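You operate a simulated robot arm through the tools that you are given. There is no shell and no other tool.

The job below is to be done with a simulated robot arm. You get a single attempt, and the scene is never put back.

TASK
Cap the tube in the press, send it down the chute into the long green tray and zero the counter.
Fine: the tube waiting at the gate goes down too; shut the gate again; leave the press latch FREE.

The check looks at the end state, three seconds after you hand in, the way a careful person would. Anything else that was tipped, shoved, dropped, spilled or broken makes it a failure. Lids that push on must go on centred and level and be pressed home; caps that screw on are set level and turned clockwise until they are tight.

THE ROBOT
A 6-joint arm with a two-finger gripper, fixed in place. Base frame: the origin is on the floor under the middle of its stand, x ahead of it, y to its left, z up. Lengths are in m, angles in degrees, forces in N, time in s.
It reaches about 0.94 m from its shoulder. Its first joint turns from -166.0 to 166.0 degrees. Payload 2.54 kg.
The tool frame sits at the grasp point between the pads (the TCP): z along the fingers, y along the line on which they close. The tips reach 0.03 m beyond it. The gripper opens to 0.116 m; its body begins 0.095 m behind the TCP.
Orientation is that of the tool frame in the base frame, as a unit quaternion [x, y, z, w]. With the fingers straight down and closing along the base's y, the tool's x points along the base's -x, its y along +y and its z along -z.

THE INTERFACE
- The arm moves only by the tool nudge_tool. Its argument "motion" is text: rows parted by semicolons, each of 7 numbers parted by spaces: the shift along the base's x, y, z in mm, then the turn, a rotation vector about the base's x, y, z in degrees, then the finger opening in mm, from 0 to 116. In form: tx ty tz wx wy wz hand; .... A call has 1 to 20 rows; each row shifts and turns the commanded pose from where the row before left it. Rows are played at 5 a second. More than 0.05 m and 8.6 degrees between two rows, or a gripper value outside its range, and nothing of the call is played. Where a pose cannot be reached the arm comes as near as it can. A force on the tool above 40 N (or 10 N above the force at the start of the call, whichever is more), or a blocked arm, ends the call early, and 0.2 s more pass. The fingers move at their own pace (about 0.072 m/s each) and stop on an object; they squeeze with about 41 N. The grip force told is the motor's: it shows also when the fingers shut on nothing. Time passes only in rows, and 0.2 s behind the last, so rows that do not move let the fingers close. It gives the time, the measured TCP pose, the force on the tool (base axes), the opening and the grip force at its end, in the units of the frame above (readings bear some noise), with the torque about the TCP (base axes, N m) and any sound that the robot's microphone picked up.
- Cameras (640 x 400 px; columns grow to the right, rows downward): "scene" is fixed at [0.4006, 0.501, 1.5904]; the picture's right is [-0.65, 0.76, 0.00], its down [0.71, 0.61, -0.35] and it looks along [-0.26, -0.23, -0.94] (base axes); focal length 214 px, centre (320, 200). "wrist" rides on the gripper at [0.069, -0.015, -0.122] in the tool frame; the picture's right is [0.21, 0.98, 0.00], its down [-0.83, 0.18, -0.53] and it looks along [-0.52, 0.11, 0.85] (tool axes); focal length 251 px, centre (320, 200).
- camera(camera): a new picture of that camera. The clock stands still meanwhile.
- pixel_to_xyz(camera, pixels): there is no depth. For up to 12 entries [column, row, z] of the newest picture of that camera ("zoom" is the newest enlarged one), the place [x, y] in the base frame at which the ray of that pixel passes the height z, good to about 0.002 m. The clock stands still meanwhile.
- enlarge(camera, box): a new picture of the part [left, top, right, bottom] of that camera's present view, enlarged. The clock stands still meanwhile.
- close_job(): hands the job in; it is judged then, once.

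Open the gripper and draw the arm clear of the work before you hand the job in, unless the task says otherwise.

The tools are called by a JSON object that holds its "fn" and its "kwargs". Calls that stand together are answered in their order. nudge_tool: Moves the arm, as the interface text tells. Its arguments: {"type":"object","properties":{"motion":{"type":"string"}},"required":["motion"]} The other tools are called the same way: camera (camera) takes a picture; pixel_to_xyz (camera, pixels) gives the place at which the rays of pixels pass given heights; enlarge (camera, box) takes an enlarged picture of a part of a camera's view; close_job () hands the job in.

At the start:

```text
time: 0.0
eef_pos: [0.2023, 0.3341, 1.1791]
orientation: [0.0, 1.0, -0.001, 0.0]
ft_force: [-0.2, -1.2, -0.1]
wrist_torque: [-0.01, -0.05, -0.02]
gripper_width: 0.116
grasp_force: 0.0
```

scene: 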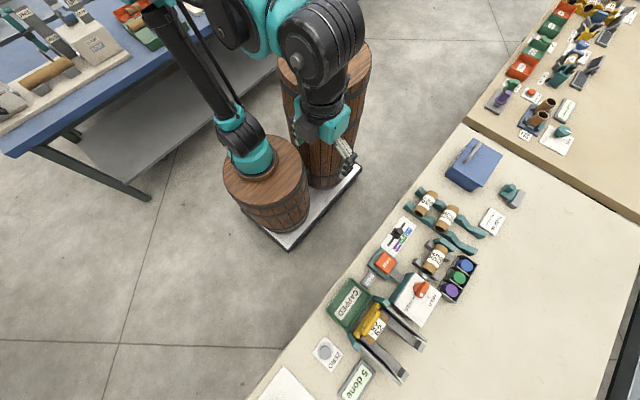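
wrist: 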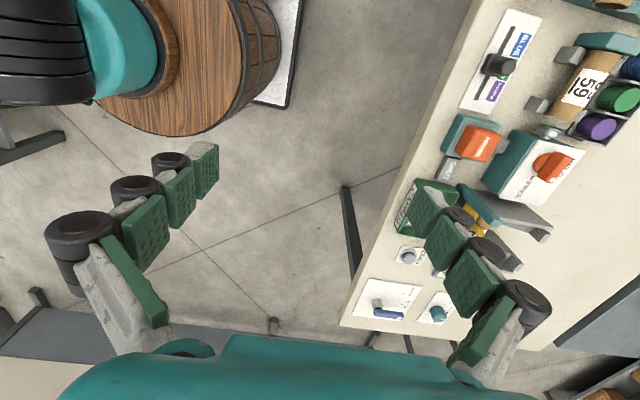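

The pictures show a bench with a press, chute, cap rack and slider panel around scene (350-510, 180-390). I enlarge these regions to read the labels.

{"fn": "enlarge", "kwargs": {"camera": "scene", "box": [360, 180, 520, 300]}}

{"fn": "enlarge", "kwargs": {"camera": "scene", "box": [290, 260, 450, 400]}}

{"fn": "enlarge", "kwargs": {"camera": "wrist", "box": [380, 0, 640, 180]}}

{"fn": "enlarge", "kwargs": {"camera": "wrist", "box": [330, 110, 590, 340]}}

```text
3.33 times, centred on (440, 240) of scene
```

zoom: 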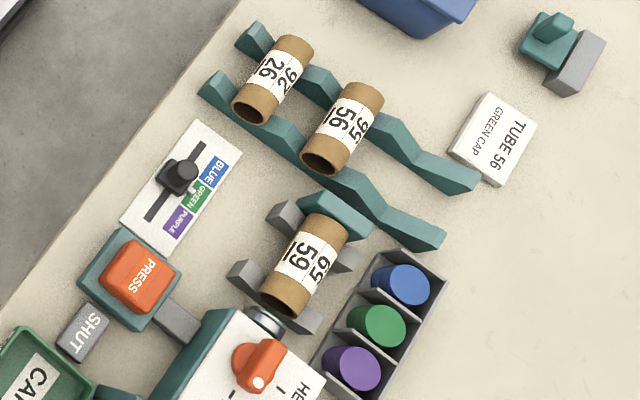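

```text
2.86 times, centred on (370, 330) of scene
```

zoom: 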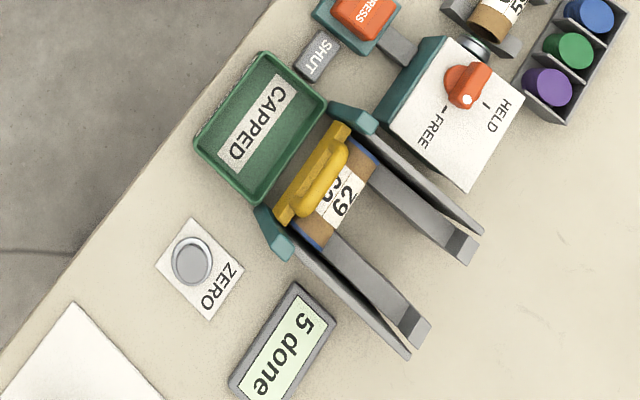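

```text
2.22 times, centred on (510, 90) of wrist
```

zoom: 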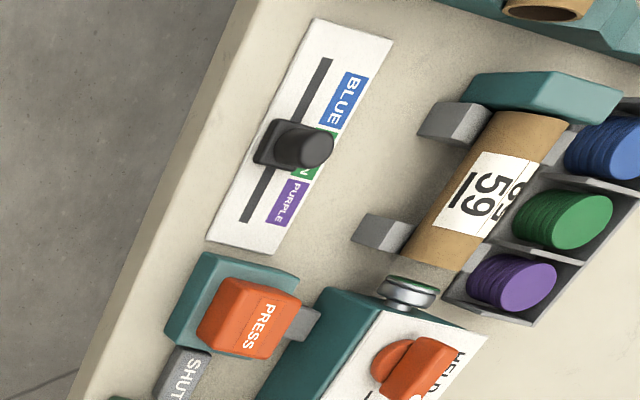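

```text
1.74 times, centred on (460, 225) of wrist
```

zoom: 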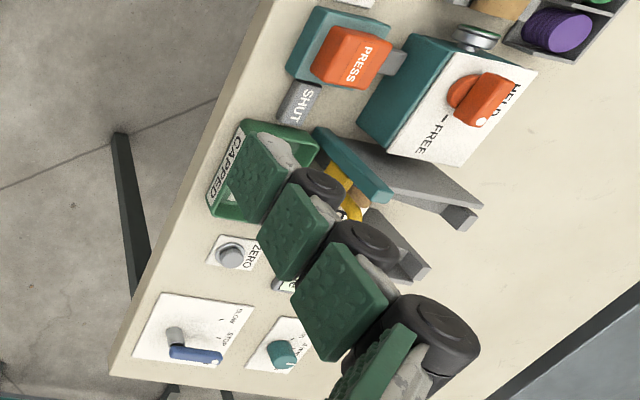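

The press holds a tube marked 59 or similar, and a card at zoom (490,140) reads "TUBE 56 GREEN CAP". I zoom harder on the important details.

{"fn": "enlarge", "kwargs": {"camera": "scene", "box": [415, 225, 485, 305]}}

{"fn": "enlarge", "kwargs": {"camera": "scene", "box": [460, 170, 540, 240]}}

{"fn": "enlarge", "kwargs": {"camera": "scene", "box": [380, 210, 420, 260]}}

{"fn": "enlarge", "kwargs": {"camera": "scene", "box": [330, 280, 430, 380]}}

{"fn": "enlarge", "kwargs": {"camera": "wrist", "box": [500, 20, 640, 150]}}

{"fn": "enlarge", "kwargs": {"camera": "scene", "box": [480, 60, 600, 160]}}

```text
5.00 times, centred on (450, 265) of scene
```

zoom: 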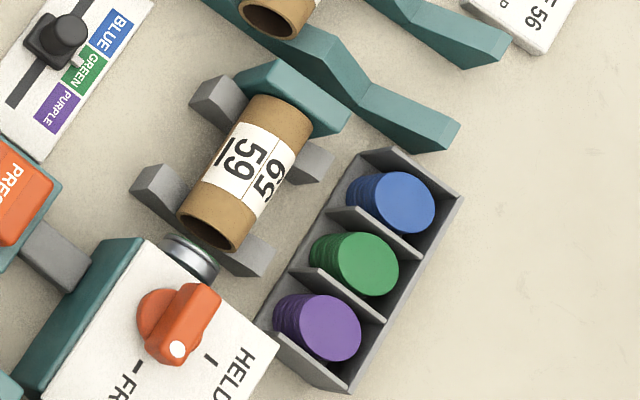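

```text
5.71 times, centred on (500, 205) of scene
```

zoom: 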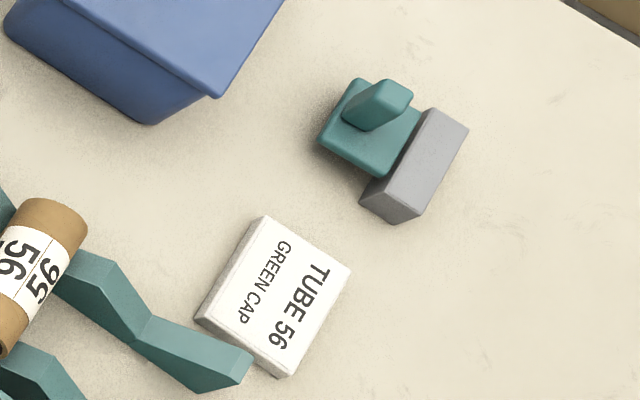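

```text
8.00 times, centred on (400, 235) of scene
```

zoom: 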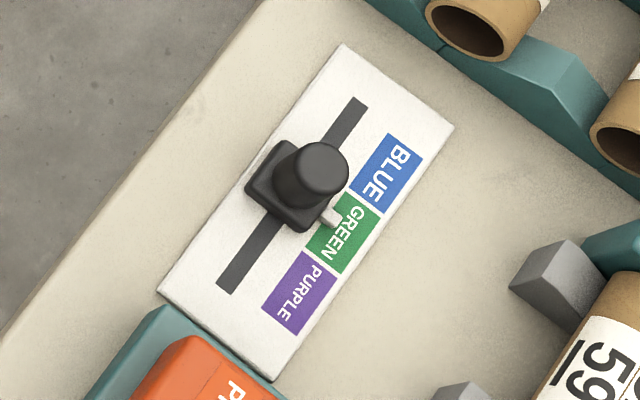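

```text
4.00 times, centred on (380, 330) of scene
```

zoom: 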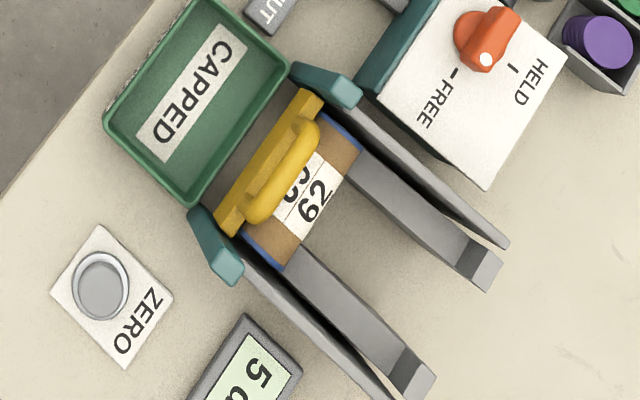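

```text
3.08 times, centred on (570, 85) of wrist
```

zoom: 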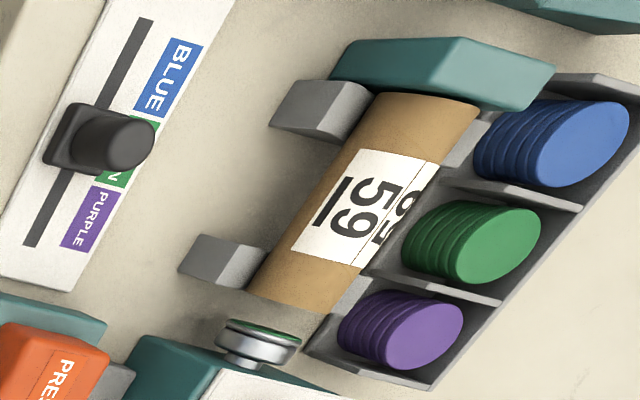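

```text
4.00 times, centred on (540, 110) of scene
```

zoom: 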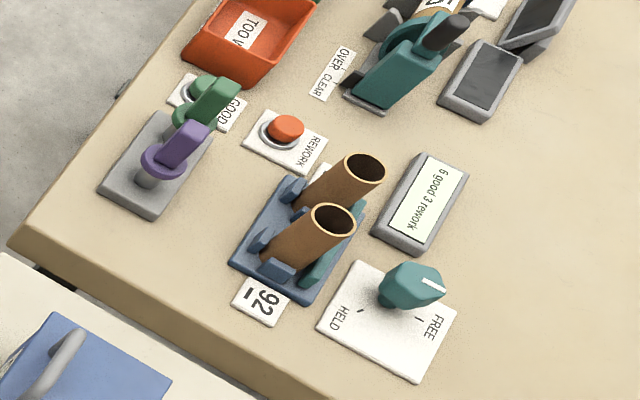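

I work out the bench height by triangulating the same features from both cameras, namely the ZERO button at scene (324,351) / wrist (408,256), and the PRESS button.

{"fn": "pixel_to_xyz", "kwargs": {"camera": "scene", "pixels": [[324, 351, 0.7], [324, 351, 0.8], [324, 351, 0.9], [384, 262, 0.7], [384, 262, 0.8], [384, 262, 0.9], [421, 290, 0.8], [421, 290, 0.9], [490, 221, 0.7], [490, 221, 0.8]]}}

{"fn": "pixel_to_xyz", "kwargs": {"camera": "wrist", "pixels": [[408, 256, 0.7], [408, 256, 0.8], [408, 256, 0.9], [480, 142, 0.7], [480, 142, 0.8], [480, 142, 0.9], [553, 165, 0.8], [553, 165, 0.9]]}}

```text
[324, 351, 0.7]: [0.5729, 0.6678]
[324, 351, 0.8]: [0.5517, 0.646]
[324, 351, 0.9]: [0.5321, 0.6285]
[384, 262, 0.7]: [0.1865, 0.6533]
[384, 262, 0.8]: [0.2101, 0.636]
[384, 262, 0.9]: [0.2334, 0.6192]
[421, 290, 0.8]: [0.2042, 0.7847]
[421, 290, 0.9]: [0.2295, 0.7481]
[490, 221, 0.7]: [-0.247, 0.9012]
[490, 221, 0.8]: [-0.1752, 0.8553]
```

```text
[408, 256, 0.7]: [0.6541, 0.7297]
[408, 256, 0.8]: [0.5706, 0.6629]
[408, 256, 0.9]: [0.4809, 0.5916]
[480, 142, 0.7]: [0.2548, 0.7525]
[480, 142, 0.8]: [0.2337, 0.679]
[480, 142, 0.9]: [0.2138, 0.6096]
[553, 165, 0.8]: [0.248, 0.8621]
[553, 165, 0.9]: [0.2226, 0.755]
```

Bench features sit at z≈0.82–0.90. I move the arm high over the bench (z≈1.15) to get a closer look with the wrist camera.

{"fn": "nudge_tool", "kwargs": {"motion": "-25 40 -3 0 0 0 116; -25 40 -3 0 0 0 116; -25 40 -3 0 0 0 116; -25 40 -3 0 0 0 116; -25 40 -3 0 0 0 116; -25 40 -3 0 0 0 116; -25 40 -3 0 0 0 116; -25 40 -3 0 0 0 116"}}

{"fn": "camera", "kwargs": {"camera": "wrist"}}

{"fn": "camera", "kwargs": {"camera": "scene"}}

```text
time: 1.8
eef_pos: [0.0027, 0.6549, 1.1551]
orientation: [0.002, 1.0, 0.0, 0.0]
ft_force: [1.5, -1.5, 0.2]
wrist_torque: [0.06, 0.03, 0.01]
gripper_width: 0.1163
grasp_force: 0.1
```

```text
taken
```

wrist: 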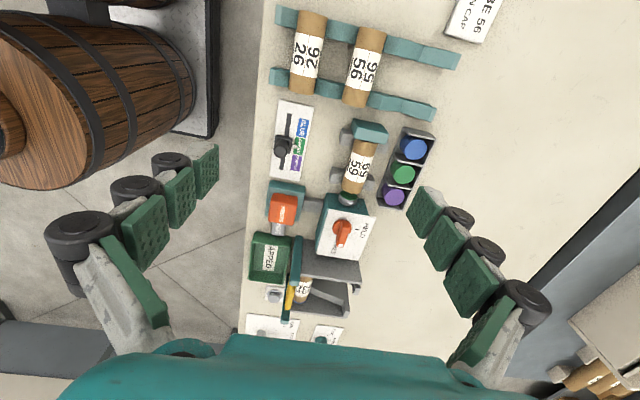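

```text
taken
```

scene: 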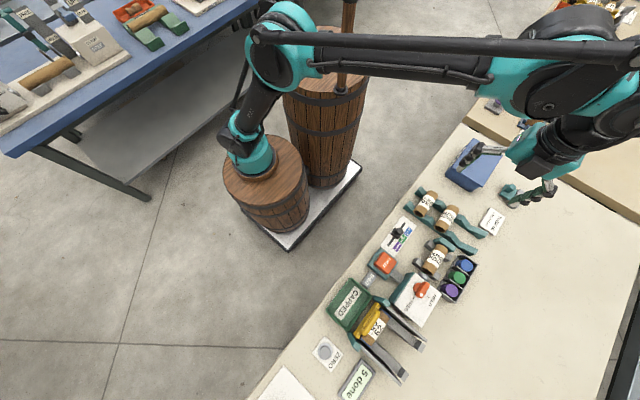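

The wrist view now covers the whole station. I enlarge several parts of it: tubes and card, press and knob, chute and tray, and the sheets at the bottom.

{"fn": "enlarge", "kwargs": {"camera": "wrist", "box": [250, 90, 450, 220]}}

{"fn": "enlarge", "kwargs": {"camera": "wrist", "box": [240, 180, 400, 350]}}

{"fn": "enlarge", "kwargs": {"camera": "wrist", "box": [320, 115, 400, 215]}}

{"fn": "enlarge", "kwargs": {"camera": "wrist", "box": [270, 0, 510, 130]}}

```text
3.08 times, centred on (350, 155) of wrist
```

zoom: 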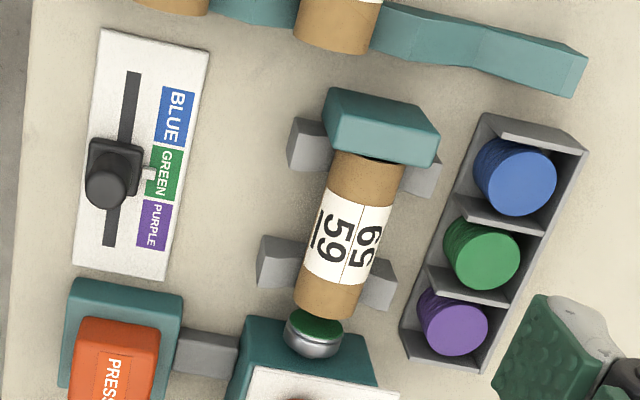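

```text
2.35 times, centred on (320, 265) of wrist
```

zoom: 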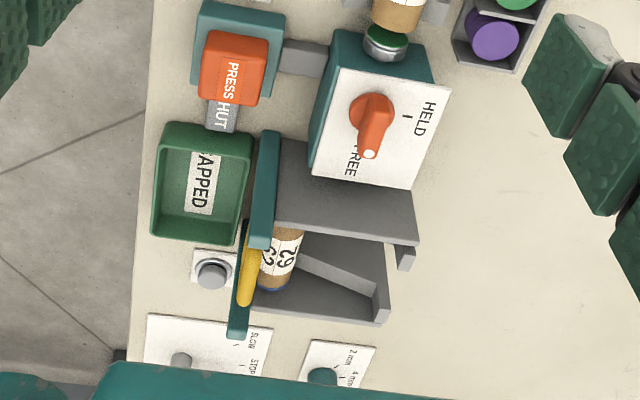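

```text
4.00 times, centred on (360, 165) of wrist
```

zoom: 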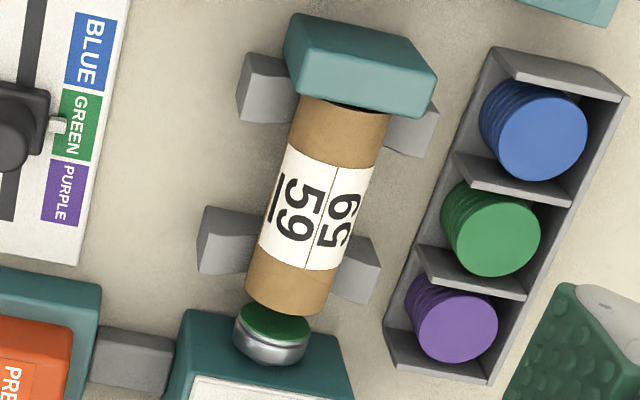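

```text
2.67 times, centred on (390, 65) of wrist
```

zoom: 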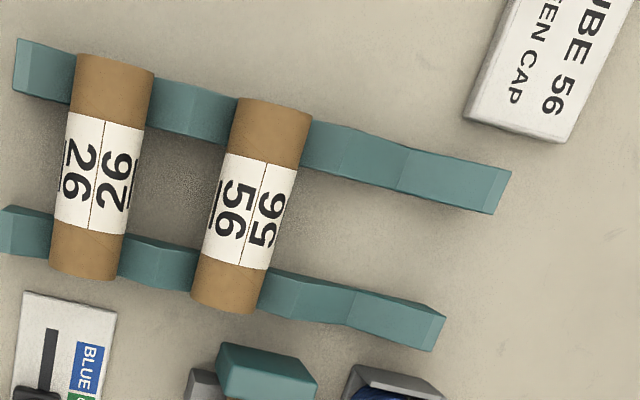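

The press tube's label needs certain reading (59 or 56); I zoom strongly on it and on the ramp tube for comparison, plus the knob and press body.

{"fn": "enlarge", "kwargs": {"camera": "wrist", "box": [340, 150, 380, 190]}}

{"fn": "enlarge", "kwargs": {"camera": "wrist", "box": [345, 45, 385, 85]}}

{"fn": "enlarge", "kwargs": {"camera": "wrist", "box": [310, 180, 400, 270]}}

{"fn": "enlarge", "kwargs": {"camera": "wrist", "box": [240, 230, 380, 350]}}

```text
10.00 times, centred on (360, 170) of wrist
```

zoom: 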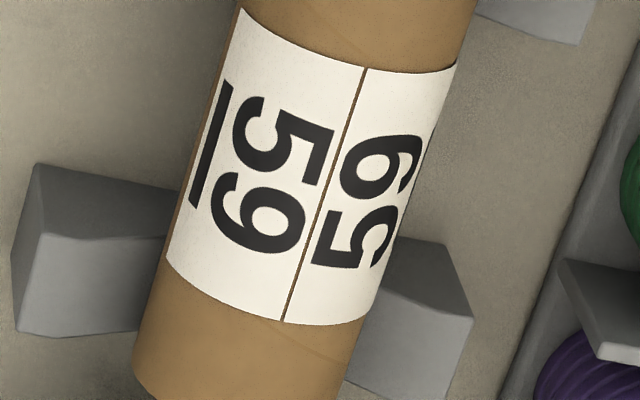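

```text
10.00 times, centred on (365, 65) of wrist
```

zoom: 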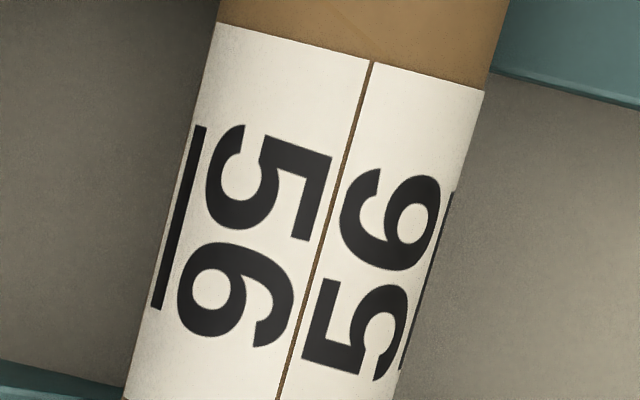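

```text
4.44 times, centred on (355, 225) of wrist
```

zoom: 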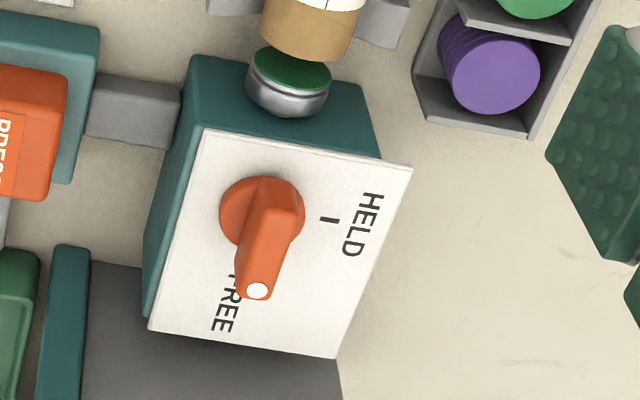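

```text
3.33 times, centred on (310, 290) of wrist
```

zoom: 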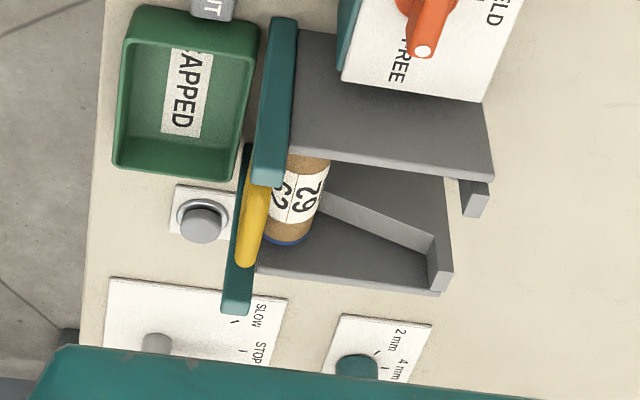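

The press tube is clearly 59, while 56 and 26 wait on the ramp; the selector and the cap on the ram are green. I get rough coordinates for the main parts from this wrist view.

{"fn": "pixel_to_xyz", "kwargs": {"camera": "wrist", "pixels": [[360, 165, 0.87], [283, 207, 0.88], [341, 232, 0.9], [268, 257, 0.82], [290, 297, 0.86], [304, 290, 0.86], [274, 295, 0.83], [348, 200, 0.87], [370, 132, 0.88], [355, 280, 0.88], [330, 330, 0.82], [403, 172, 0.83]]}}

{"fn": "pixel_to_xyz", "kwargs": {"camera": "scene", "pixels": [[435, 260, 0.87], [384, 262, 0.88], [421, 290, 0.9], [350, 305, 0.82], [367, 322, 0.88], [327, 353, 0.83], [418, 262, 0.82], [460, 278, 0.83], [290, 385, 0.81], [425, 203, 0.87], [447, 217, 0.87], [472, 165, 0.9]]}}

```text
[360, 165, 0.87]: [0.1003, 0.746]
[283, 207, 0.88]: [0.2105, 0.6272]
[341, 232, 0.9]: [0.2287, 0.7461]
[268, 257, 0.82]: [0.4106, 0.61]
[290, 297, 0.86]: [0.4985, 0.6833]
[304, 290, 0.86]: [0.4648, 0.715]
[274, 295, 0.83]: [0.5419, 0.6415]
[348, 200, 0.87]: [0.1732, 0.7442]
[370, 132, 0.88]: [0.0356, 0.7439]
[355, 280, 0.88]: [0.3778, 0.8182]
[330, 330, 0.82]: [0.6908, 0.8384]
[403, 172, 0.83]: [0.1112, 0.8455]
```

```text
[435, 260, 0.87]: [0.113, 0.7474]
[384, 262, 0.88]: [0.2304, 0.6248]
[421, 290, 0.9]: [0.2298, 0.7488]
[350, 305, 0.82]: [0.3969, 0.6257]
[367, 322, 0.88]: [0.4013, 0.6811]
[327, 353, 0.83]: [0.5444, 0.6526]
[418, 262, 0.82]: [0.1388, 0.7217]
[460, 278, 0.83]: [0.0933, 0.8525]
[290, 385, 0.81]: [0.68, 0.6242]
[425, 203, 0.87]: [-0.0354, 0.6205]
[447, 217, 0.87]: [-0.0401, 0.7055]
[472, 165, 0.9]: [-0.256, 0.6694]
```

Next I go closer over the chute (TCP ≈ (0.30, 0.68, 1.05)) to inspect gate, chute and latch knob.

{"fn": "nudge_tool", "kwargs": {"motion": "42 3 -15 0 0 0 116; 42 3 -15 0 0 0 116; 42 3 -15 0 0 0 116; 42 3 -15 0 0 0 116; 42 3 -15 0 0 0 116; 42 3 -15 0 0 0 116; 42 3 -15 0 0 0 116"}}

{"fn": "camera", "kwargs": {"camera": "wrist"}}

{"fn": "enlarge", "kwargs": {"camera": "wrist", "box": [200, 100, 440, 300]}}

```text
time: 3.4
eef_pos: [0.2965, 0.6785, 1.0508]
orientation: [0.001, 1.0, -0.001, 0.0]
ft_force: [-0.3, 0.0, 0.0]
wrist_torque: [0.01, -0.02, -0.03]
gripper_width: 0.1162
grasp_force: 0.0
```

```text
taken
```

wrist: 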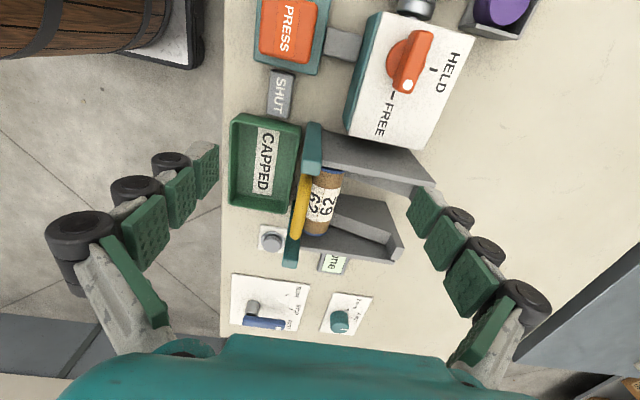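

```text
2.00 times, centred on (320, 200) of wrist
```

zoom: 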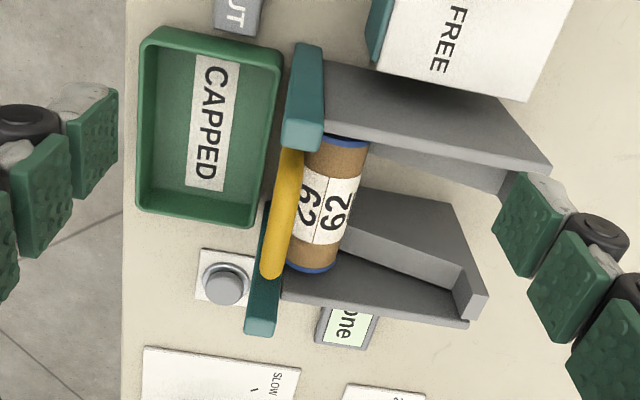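

I zoom on the latch knob and the gate/handle to determine the pointer position and how the gate works.

{"fn": "enlarge", "kwargs": {"camera": "wrist", "box": [340, 0, 480, 150]}}

{"fn": "enlarge", "kwargs": {"camera": "wrist", "box": [280, 110, 400, 270]}}

{"fn": "enlarge", "kwargs": {"camera": "wrist", "box": [220, 220, 390, 340]}}

{"fn": "enlarge", "kwargs": {"camera": "wrist", "box": [230, 0, 370, 130]}}

```text
2.67 times, centred on (410, 75) of wrist
```

zoom: 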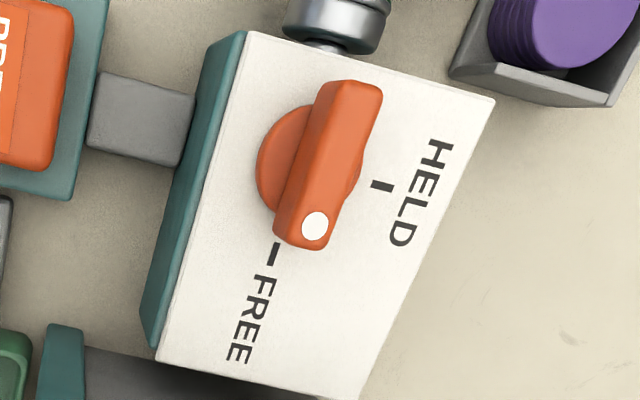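

```text
2.50 times, centred on (340, 190) of wrist
```

zoom: 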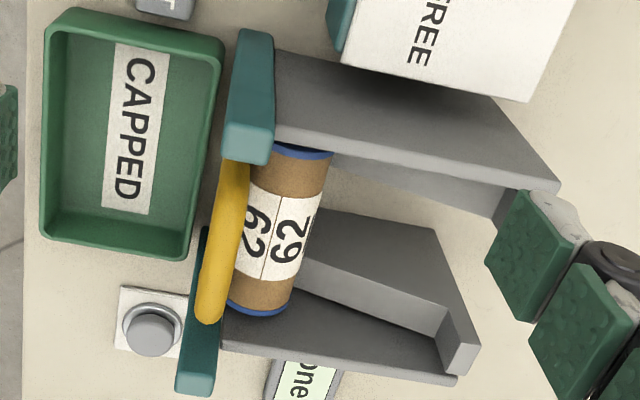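

```text
3.33 times, centred on (305, 280) of wrist
```

zoom: 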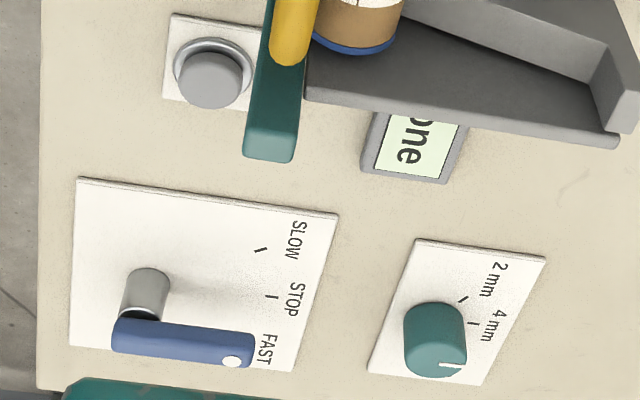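

```text
3.08 times, centred on (300, 65) of wrist
```

zoom: 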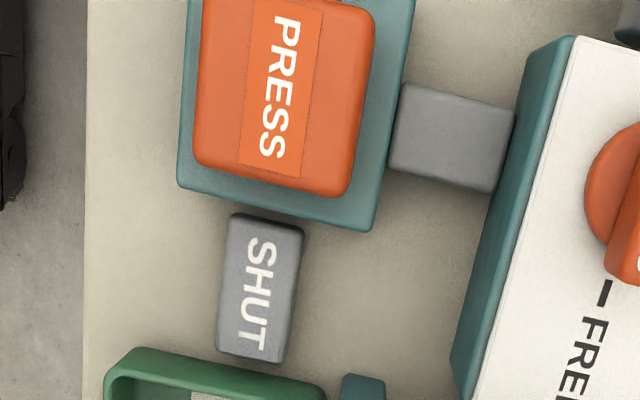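

The knob's pointer lies along the FREE tick, and tube 62 shows blue at both ends. I turn the tool 90° about z and look at the press from the robot side (along +y).

{"fn": "nudge_tool", "kwargs": {"motion": "-15 -10 0 0 0 7.5 116; -15 -10 0 0 0 7.5 116; -15 -10 0 0 0 7.5 116; -15 -10 0 0 0 7.5 116; -15 -10 0 0 0 7.5 116; -15 -10 0 0 0 7.5 116; -15 -10 0 0 0 7.5 116; -15 -10 0 0 0 7.5 116; -15 -10 0 0 0 7.5 116; -15 -10 0 0 0 7.5 116; -15 -10 0 0 0 7.5 116; -15 -10 0 0 0 7.5 116"}}

{"fn": "camera", "kwargs": {"camera": "wrist"}}

{"fn": "camera", "kwargs": {"camera": "scene"}}

```text
time: 6.0
eef_pos: [0.1176, 0.5566, 1.0496]
orientation: [0.708, -0.706, 0.0, 0.001]
ft_force: [-0.3, 0.1, 0.3]
wrist_torque: [-0.04, 0.01, -0.01]
gripper_width: 0.116
grasp_force: 0.1
```

```text
taken
```

wrist: 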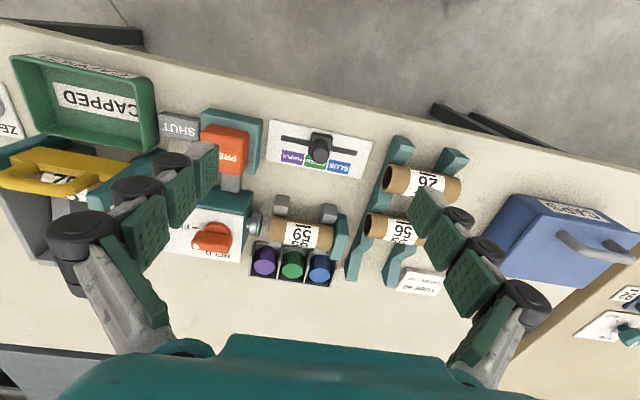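

```text
taken
```

scene: 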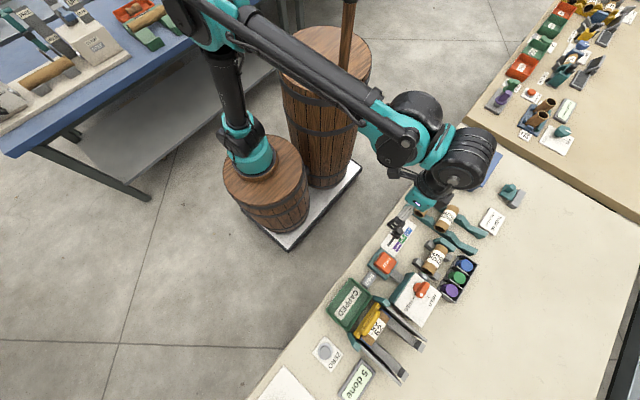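

From this side the gate's yellow D-handle at (70,170), the blue box with a label at (575,210), and the press at (300,230) are visible. I enlarge those.

{"fn": "enlarge", "kwargs": {"camera": "wrist", "box": [0, 40, 180, 270]}}

{"fn": "enlarge", "kwargs": {"camera": "wrist", "box": [480, 180, 640, 290]}}

{"fn": "enlarge", "kwargs": {"camera": "wrist", "box": [180, 170, 370, 300]}}

{"fn": "enlarge", "kwargs": {"camera": "wrist", "box": [150, 90, 380, 200]}}

```text
1.74 times, centred on (90, 155) of wrist
```

zoom: 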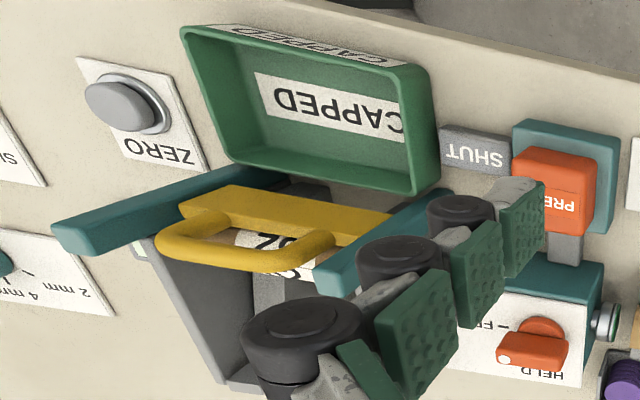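

```text
3.64 times, centred on (560, 235) of wrist
```

zoom: 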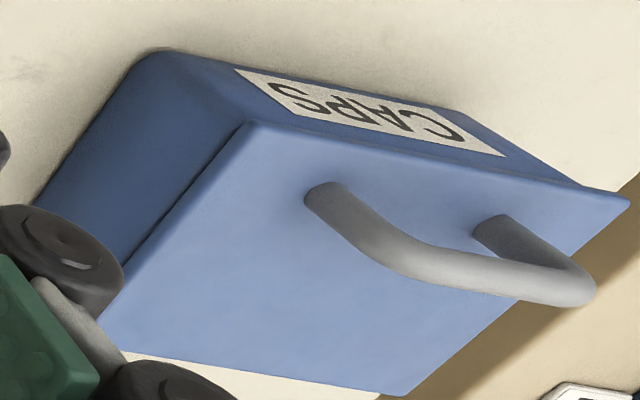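

```text
3.08 times, centred on (275, 235) of wrist
```

zoom: 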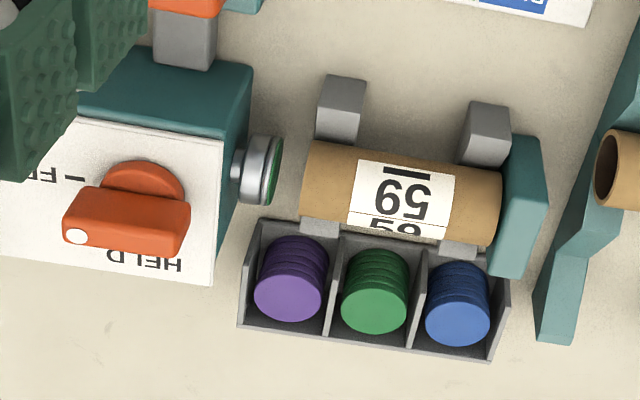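

```text
2.78 times, centred on (265, 145) of wrist
```

zoom: 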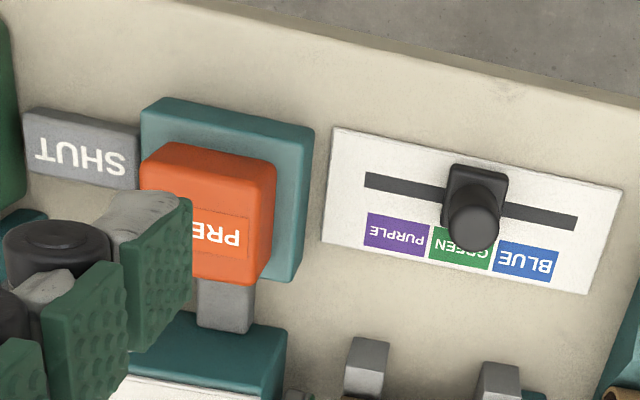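

The blue box is a closed CAPS box, and the gate is a yellow plate with a D-handle between teal posts. I go over the tray for a frontal close view of the gate and chute.

{"fn": "nudge_tool", "kwargs": {"motion": "41 3 -4 0 0 0 116; 41 3 -4 0 0 0 116; 41 3 -4 0 0 0 116; 41 3 -4 0 0 0 116; 41 3 -4 0 0 0 116; 41 3 -4 0 0 0 116; 41 3 -4 0 0 0 116; 41 3 -4 0 0 0 116"}}

{"fn": "camera", "kwargs": {"camera": "wrist"}}

{"fn": "enlarge", "kwargs": {"camera": "wrist", "box": [210, 100, 430, 300]}}

```text
time: 7.8
eef_pos: [0.4455, 0.5806, 1.0176]
orientation: [0.707, -0.707, 0.0, 0.001]
ft_force: [-0.3, -0.3, 0.7]
wrist_torque: [0.01, -0.04, -0.02]
gripper_width: 0.116
grasp_force: 0.0
```

```text
taken
```

wrist: 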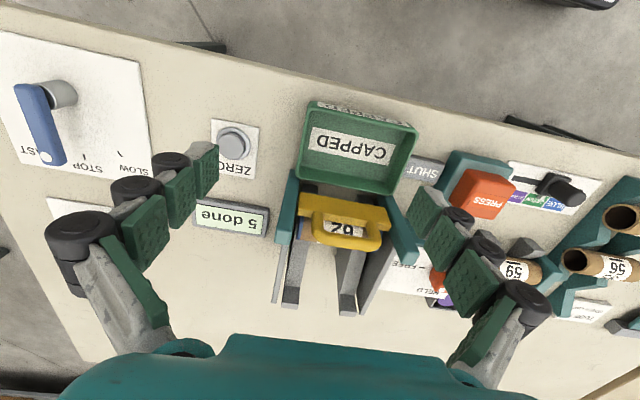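

```text
2.00 times, centred on (320, 200) of wrist
```

zoom: 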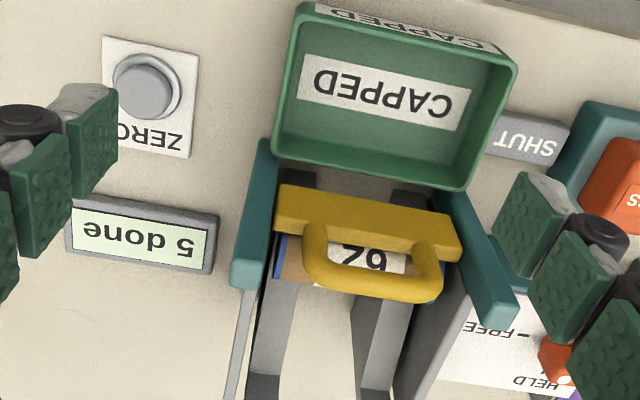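

I triangulate the gate plate and handle ends between this wrist view and the scene view.

{"fn": "pixel_to_xyz", "kwargs": {"camera": "wrist", "pixels": [[315, 240, 0.86], [315, 240, 0.9], [315, 240, 0.94], [380, 247, 0.86], [380, 247, 0.9], [380, 247, 0.94], [299, 193, 0.86], [299, 193, 0.9], [299, 193, 0.94], [389, 210, 0.86], [389, 210, 0.9], [389, 210, 0.94]]}}

{"fn": "pixel_to_xyz", "kwargs": {"camera": "scene", "pixels": [[377, 311, 0.86], [377, 311, 0.9], [377, 311, 0.94], [365, 334, 0.86], [365, 334, 0.9], [365, 334, 0.94], [377, 303, 0.86], [377, 303, 0.9], [377, 303, 0.94], [354.5, 336, 0.86], [354.5, 336, 0.9], [354.5, 336, 0.94]]}}

{"fn": "enlarge", "kwargs": {"camera": "scene", "box": [340, 290, 400, 350]}}

```text
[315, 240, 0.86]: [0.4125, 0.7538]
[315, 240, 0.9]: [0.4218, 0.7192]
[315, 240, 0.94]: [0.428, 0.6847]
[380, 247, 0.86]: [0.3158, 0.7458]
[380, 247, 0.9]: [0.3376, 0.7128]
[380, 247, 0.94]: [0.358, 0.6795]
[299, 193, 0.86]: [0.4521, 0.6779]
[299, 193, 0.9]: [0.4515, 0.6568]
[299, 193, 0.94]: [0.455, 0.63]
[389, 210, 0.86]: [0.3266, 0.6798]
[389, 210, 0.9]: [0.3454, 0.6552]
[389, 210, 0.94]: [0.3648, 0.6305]
```

```text
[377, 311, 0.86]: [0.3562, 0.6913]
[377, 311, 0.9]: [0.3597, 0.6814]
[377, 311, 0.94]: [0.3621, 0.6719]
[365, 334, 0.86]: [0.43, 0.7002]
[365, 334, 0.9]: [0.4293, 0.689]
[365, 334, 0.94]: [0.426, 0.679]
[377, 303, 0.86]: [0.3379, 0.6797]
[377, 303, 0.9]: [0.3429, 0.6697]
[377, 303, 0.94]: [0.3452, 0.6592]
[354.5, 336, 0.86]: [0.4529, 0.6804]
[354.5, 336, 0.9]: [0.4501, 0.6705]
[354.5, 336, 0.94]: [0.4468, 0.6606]
```

```text
6.67 times, centred on (370, 320) of scene
```

zoom: 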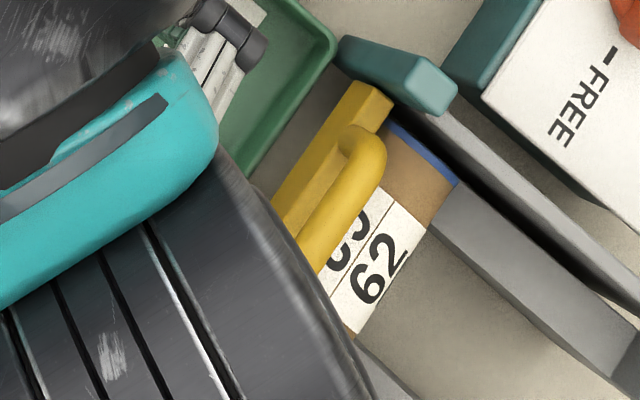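

Handle bar lies at about z 0.95, y 0.67, x 0.36–0.43, arching above the gate plate. I turn back to the default orientation and look closely at the press before pressing.

{"fn": "nudge_tool", "kwargs": {"motion": "-30 4 0 0 0 -7.5 116; -30 4 0 0 0 -7.5 116; -30 4 0 0 0 -7.5 116; -30 4 0 0 0 -7.5 116; -30 4 0 0 0 -7.5 116; -30 4 0 0 0 -7.5 116; -30 4 0 0 0 -7.5 116; -30 4 0 0 0 -7.5 116; -30 4 0 0 0 -7.5 116; -30 4 0 0 0 -7.5 116; -30 4 0 0 0 -7.5 116; -30 4 0 0 0 -7.5 116"}}

{"fn": "camera", "kwargs": {"camera": "wrist"}}

{"fn": "camera", "kwargs": {"camera": "scene"}}

```text
time: 10.4
eef_pos: [0.0854, 0.6289, 1.0187]
orientation: [0.002, 1.0, -0.001, 0.0]
ft_force: [-0.1, 0.0, 0.7]
wrist_torque: [0.04, -0.01, -0.02]
gripper_width: 0.1163
grasp_force: 0.1
```

```text
taken
```

wrist: 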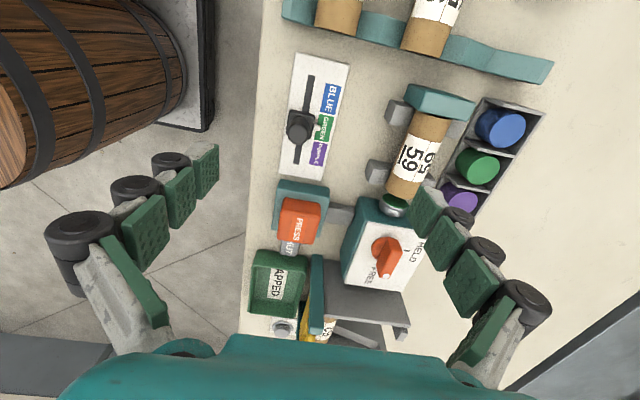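

```text
taken
```

scene: 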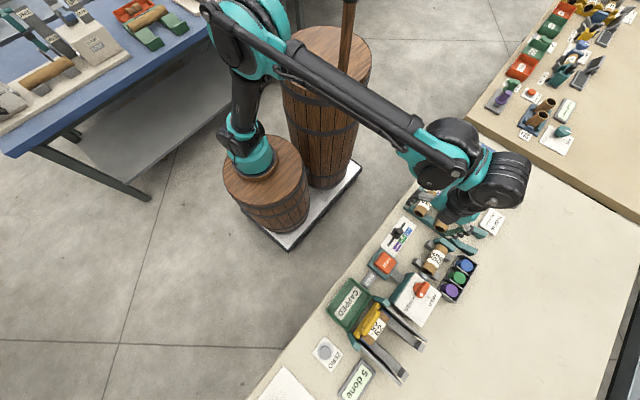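

I enlarge the PRESS button in both cameras to get its top-face corners.

{"fn": "enlarge", "kwargs": {"camera": "wrist", "box": [260, 165, 360, 265]}}

{"fn": "enlarge", "kwargs": {"camera": "scene", "box": [360, 240, 410, 290]}}

```text
4.00 times, centred on (310, 215) of wrist
```

zoom: 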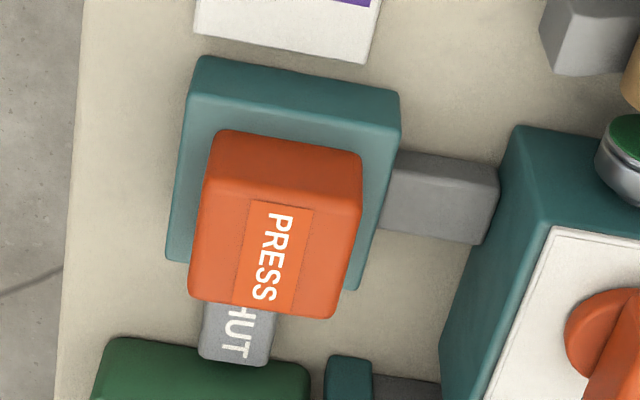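

```text
8.00 times, centred on (385, 265) of scene
```

zoom: 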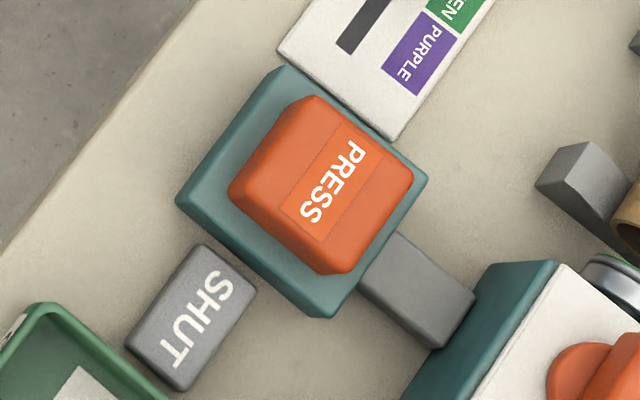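

I triangulate the PRESS label patch centre (wrist (298.5,228.5), scene (386.2,262.5)) plus other press parts.

{"fn": "pixel_to_xyz", "kwargs": {"camera": "wrist", "pixels": [[298.5, 228.5, 0.86], [298.5, 228.5, 0.88], [298.5, 228.5, 0.9], [298.5, 228.5, 0.92]]}}

{"fn": "pixel_to_xyz", "kwargs": {"camera": "scene", "pixels": [[386.2, 262.5, 0.86], [386.2, 262.5, 0.88], [386.2, 262.5, 0.9], [386.2, 262.5, 0.92]]}}

```text
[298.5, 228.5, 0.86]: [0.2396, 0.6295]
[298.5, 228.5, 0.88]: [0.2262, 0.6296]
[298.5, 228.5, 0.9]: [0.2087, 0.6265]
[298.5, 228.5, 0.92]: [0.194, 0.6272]
```

```text
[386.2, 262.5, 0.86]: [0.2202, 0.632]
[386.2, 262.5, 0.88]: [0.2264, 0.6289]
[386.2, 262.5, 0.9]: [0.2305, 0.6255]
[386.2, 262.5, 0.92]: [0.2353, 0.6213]
```

PRESS top is at (0.226, 0.629, 0.879). I move over it, closing the fingers, and stop with the tips about 2 cm above.

{"fn": "nudge_tool", "kwargs": {"motion": "35 0 0 0 0 0 0; 35 0 0 0 0 0 0; 35 0 0 0 0 0 0; 35.6 0 0 0 0 0 0; 0 0 -30 0 0 0 0; 0 0 -30 0 0 0 0; 0 0 -20 0 0 0 0; 0 0 0 0 0 0 0"}}

{"fn": "camera", "kwargs": {"camera": "wrist"}}

{"fn": "enlarge", "kwargs": {"camera": "scene", "box": [350, 220, 450, 320]}}

```text
time: 12.2
eef_pos: [0.2259, 0.6276, 0.9386]
orientation: [-0.001, 1.0, -0.001, 0.0]
ft_force: [-0.1, 0.5, 0.5]
wrist_torque: [0.01, 0.01, -0.02]
gripper_width: 0.0
grasp_force: 28.6
```

```text
taken
```

wrist: 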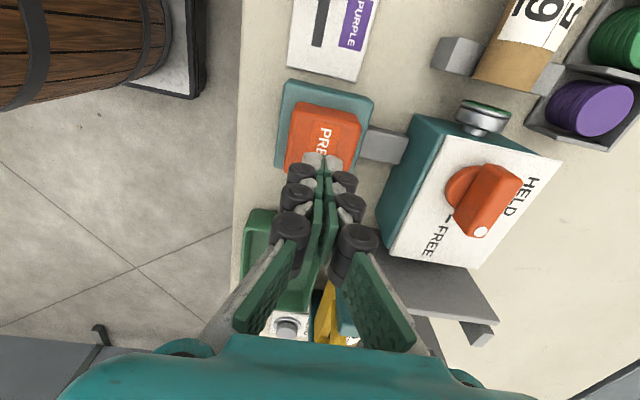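

```text
4.00 times, centred on (400, 270) of scene
```

zoom: 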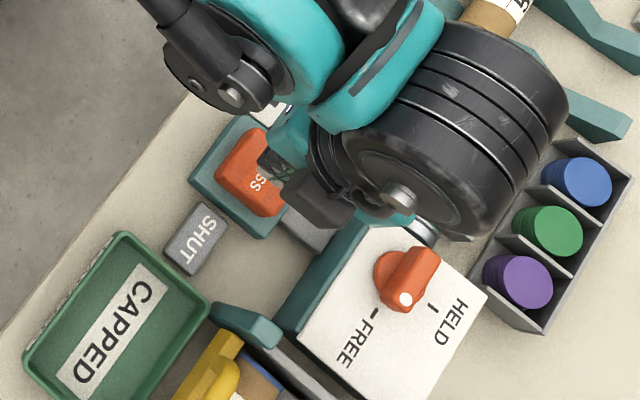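

Fingers are closed above the PRESS cap, and the ram (480,118) and the tube end (515,75) are in view. I descend gently and press in small steps.

{"fn": "nudge_tool", "kwargs": {"motion": "0 0 -15 0 0 0 0; 0 0 -8 0 0 0 0; 0 0 -4 0 0 0 0; 0 0 -3 0 0 0 0; 0 0 -3 0 0 0 0; 0 0 -3 0 0 0 0"}}

{"fn": "enlarge", "kwargs": {"camera": "wrist", "box": [260, 0, 640, 240]}}

```text
time: 13.6
eef_pos: [0.226, 0.628, 0.9005]
orientation: [0.0, 1.0, -0.001, 0.001]
ft_force: [0.6, 0.5, 4.8]
wrist_torque: [0.01, 0.01, 0.04]
gripper_width: 0.0061
grasp_force: 28.4
```

```text
1.67 times, centred on (450, 120) of wrist
```

zoom: 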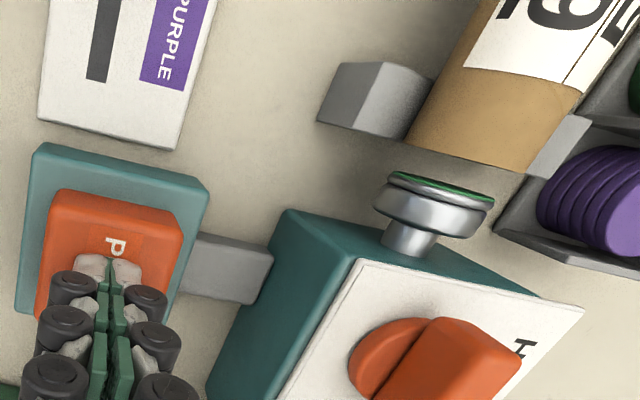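

The force is 4.8 N and the button yields; the ram seems to advance. I keep pressing down in small steps.

{"fn": "nudge_tool", "kwargs": {"motion": "0 0 -3 0 0 0 0; 0 0 -3 0 0 0 0; 0 0 -3 0 0 0 0"}}

{"fn": "enlarge", "kwargs": {"camera": "wrist", "box": [260, 0, 640, 240]}}

```text
time: 14.4
eef_pos: [0.2257, 0.6285, 0.8921]
orientation: [0.0, 1.0, 0.0, 0.0]
ft_force: [-0.1, 1.6, 6.9]
wrist_torque: [0.01, -0.03, -0.03]
gripper_width: 0.0062
grasp_force: 28.7
heard: click
```

```text
1.67 times, centred on (450, 120) of wrist
```

zoom: 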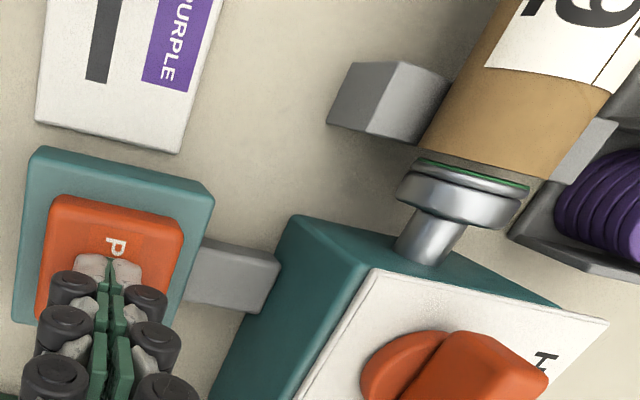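

A click was heard and the ram is now close to the tube end. I keep pressing to drive the cap home.

{"fn": "nudge_tool", "kwargs": {"motion": "0 0 -2 0 0 0 0; 0 0 -2 0 0 0 0; 0 0 -2 0 0 0 0"}}

{"fn": "enlarge", "kwargs": {"camera": "wrist", "box": [260, 0, 640, 240]}}

```text
time: 15.2
eef_pos: [0.2252, 0.6281, 0.8874]
orientation: [0.0, 1.0, 0.0, 0.0]
ft_force: [-2.7, 2.7, 8.3]
wrist_torque: [0.06, 0.07, 0.03]
gripper_width: 0.0059
grasp_force: 28.6
```

```text
1.67 times, centred on (450, 120) of wrist
```

zoom: 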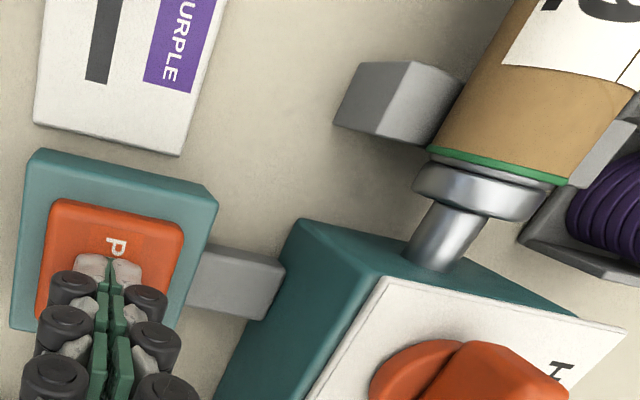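

The green cap now meets the tube end squarely. I press further, watching force.

{"fn": "nudge_tool", "kwargs": {"motion": "0 0 -2 0 0 0 0; 0 0 -2 0 0 0 0; 0 0 -2 0 0 0 0; 0 0 -2 0 0 0 0"}}

{"fn": "enlarge", "kwargs": {"camera": "wrist", "box": [260, 0, 640, 240]}}

```text
time: 15.8
eef_pos: [0.2262, 0.6292, 0.8854]
orientation: [0.0, 1.0, 0.001, -0.001]
ft_force: [-1.6, -2.3, 16.8]
wrist_torque: [-0.06, 0.02, 0.04]
gripper_width: 0.0059
grasp_force: 28.6
stopped in row 3: the force on the tool passed its limit at 46 N (the readings are from after the stop); the commanded pose is now the measured one
```

```text
1.67 times, centred on (450, 120) of wrist
```

zoom: 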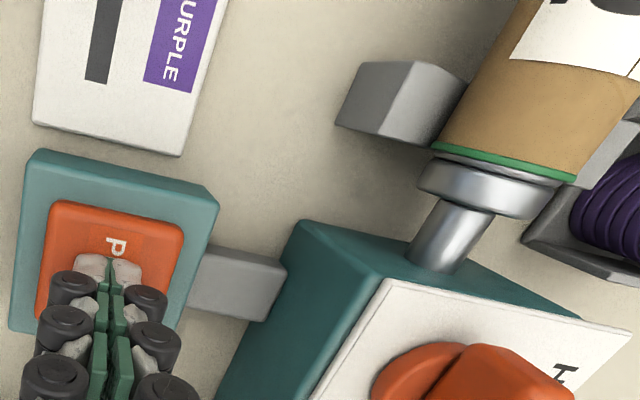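

The press bottomed out at 46 N with the cap on the tube end. I press once more up to the limit to be sure, then release upward and look.

{"fn": "nudge_tool", "kwargs": {"motion": "0 0 -1 0 0 0 0; 0 0 -1 0 0 0 0; 0 0 -1 0 0 0 0"}}

{"fn": "enlarge", "kwargs": {"camera": "wrist", "box": [400, 0, 640, 150]}}

```text
time: 16.3
eef_pos: [0.2256, 0.6282, 0.885]
orientation: [0.0, 1.0, 0.0, 0.001]
ft_force: [-1.2, -4.3, 18.9]
wrist_torque: [-0.13, 0.1, -0.03]
gripper_width: 0.0061
grasp_force: 28.2
stopped in row 2: the force on the tool passed its limit at 44 N (the readings are from after the stop); the commanded pose is now the measured one
```

```text
2.67 times, centred on (520, 75) of wrist
```

zoom: 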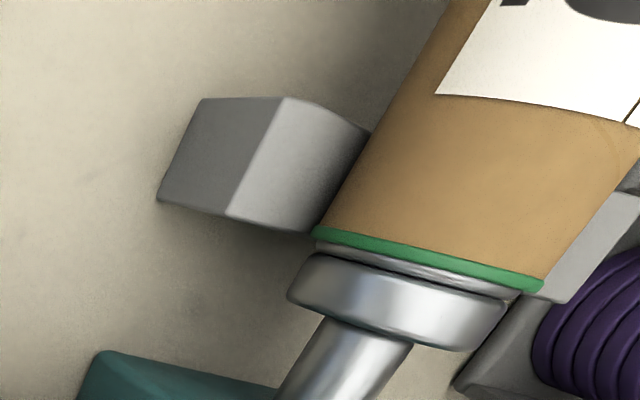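

The button is at its hard stop and the cap sits flush on the tube. I release slowly upward.

{"fn": "nudge_tool", "kwargs": {"motion": "0 0 4 0 0 0 0; 0 0 6 0 0 0 0; 0 0 10 0 0 0 0; 0 0 15 0 0 0 0; 0 0 20 0 0 0 0; 0 0 0 0 0 0 0"}}

{"fn": "camera", "kwargs": {"camera": "wrist"}}

{"fn": "enlarge", "kwargs": {"camera": "wrist", "box": [260, 0, 640, 240]}}

```text
time: 17.7
eef_pos: [0.2261, 0.6291, 0.939]
orientation: [0.0, 1.0, 0.001, 0.002]
ft_force: [-0.1, 0.5, -0.1]
wrist_torque: [0.0, -0.01, 0.0]
gripper_width: 0.0
grasp_force: 28.8
```

```text
taken
```

wrist: 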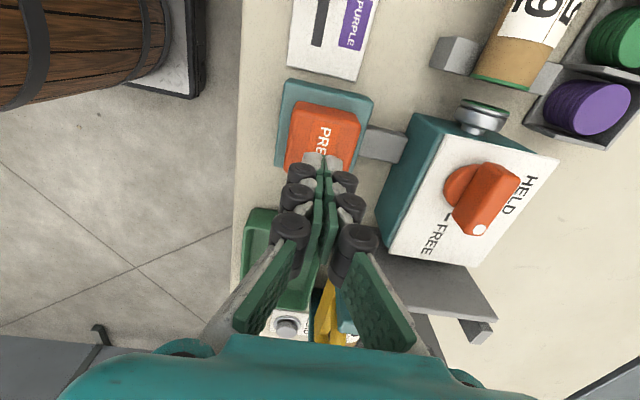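

```text
1.67 times, centred on (450, 120) of wrist
```

zoom: 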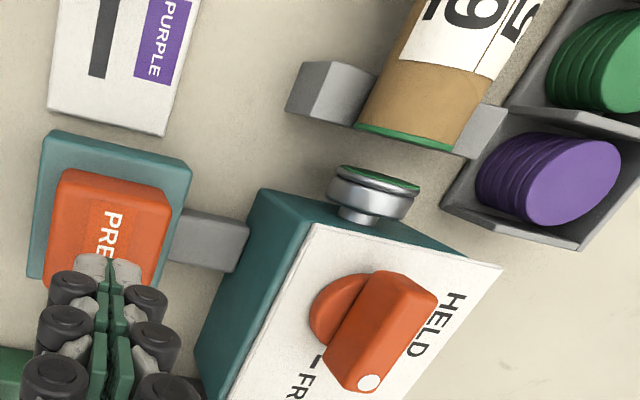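

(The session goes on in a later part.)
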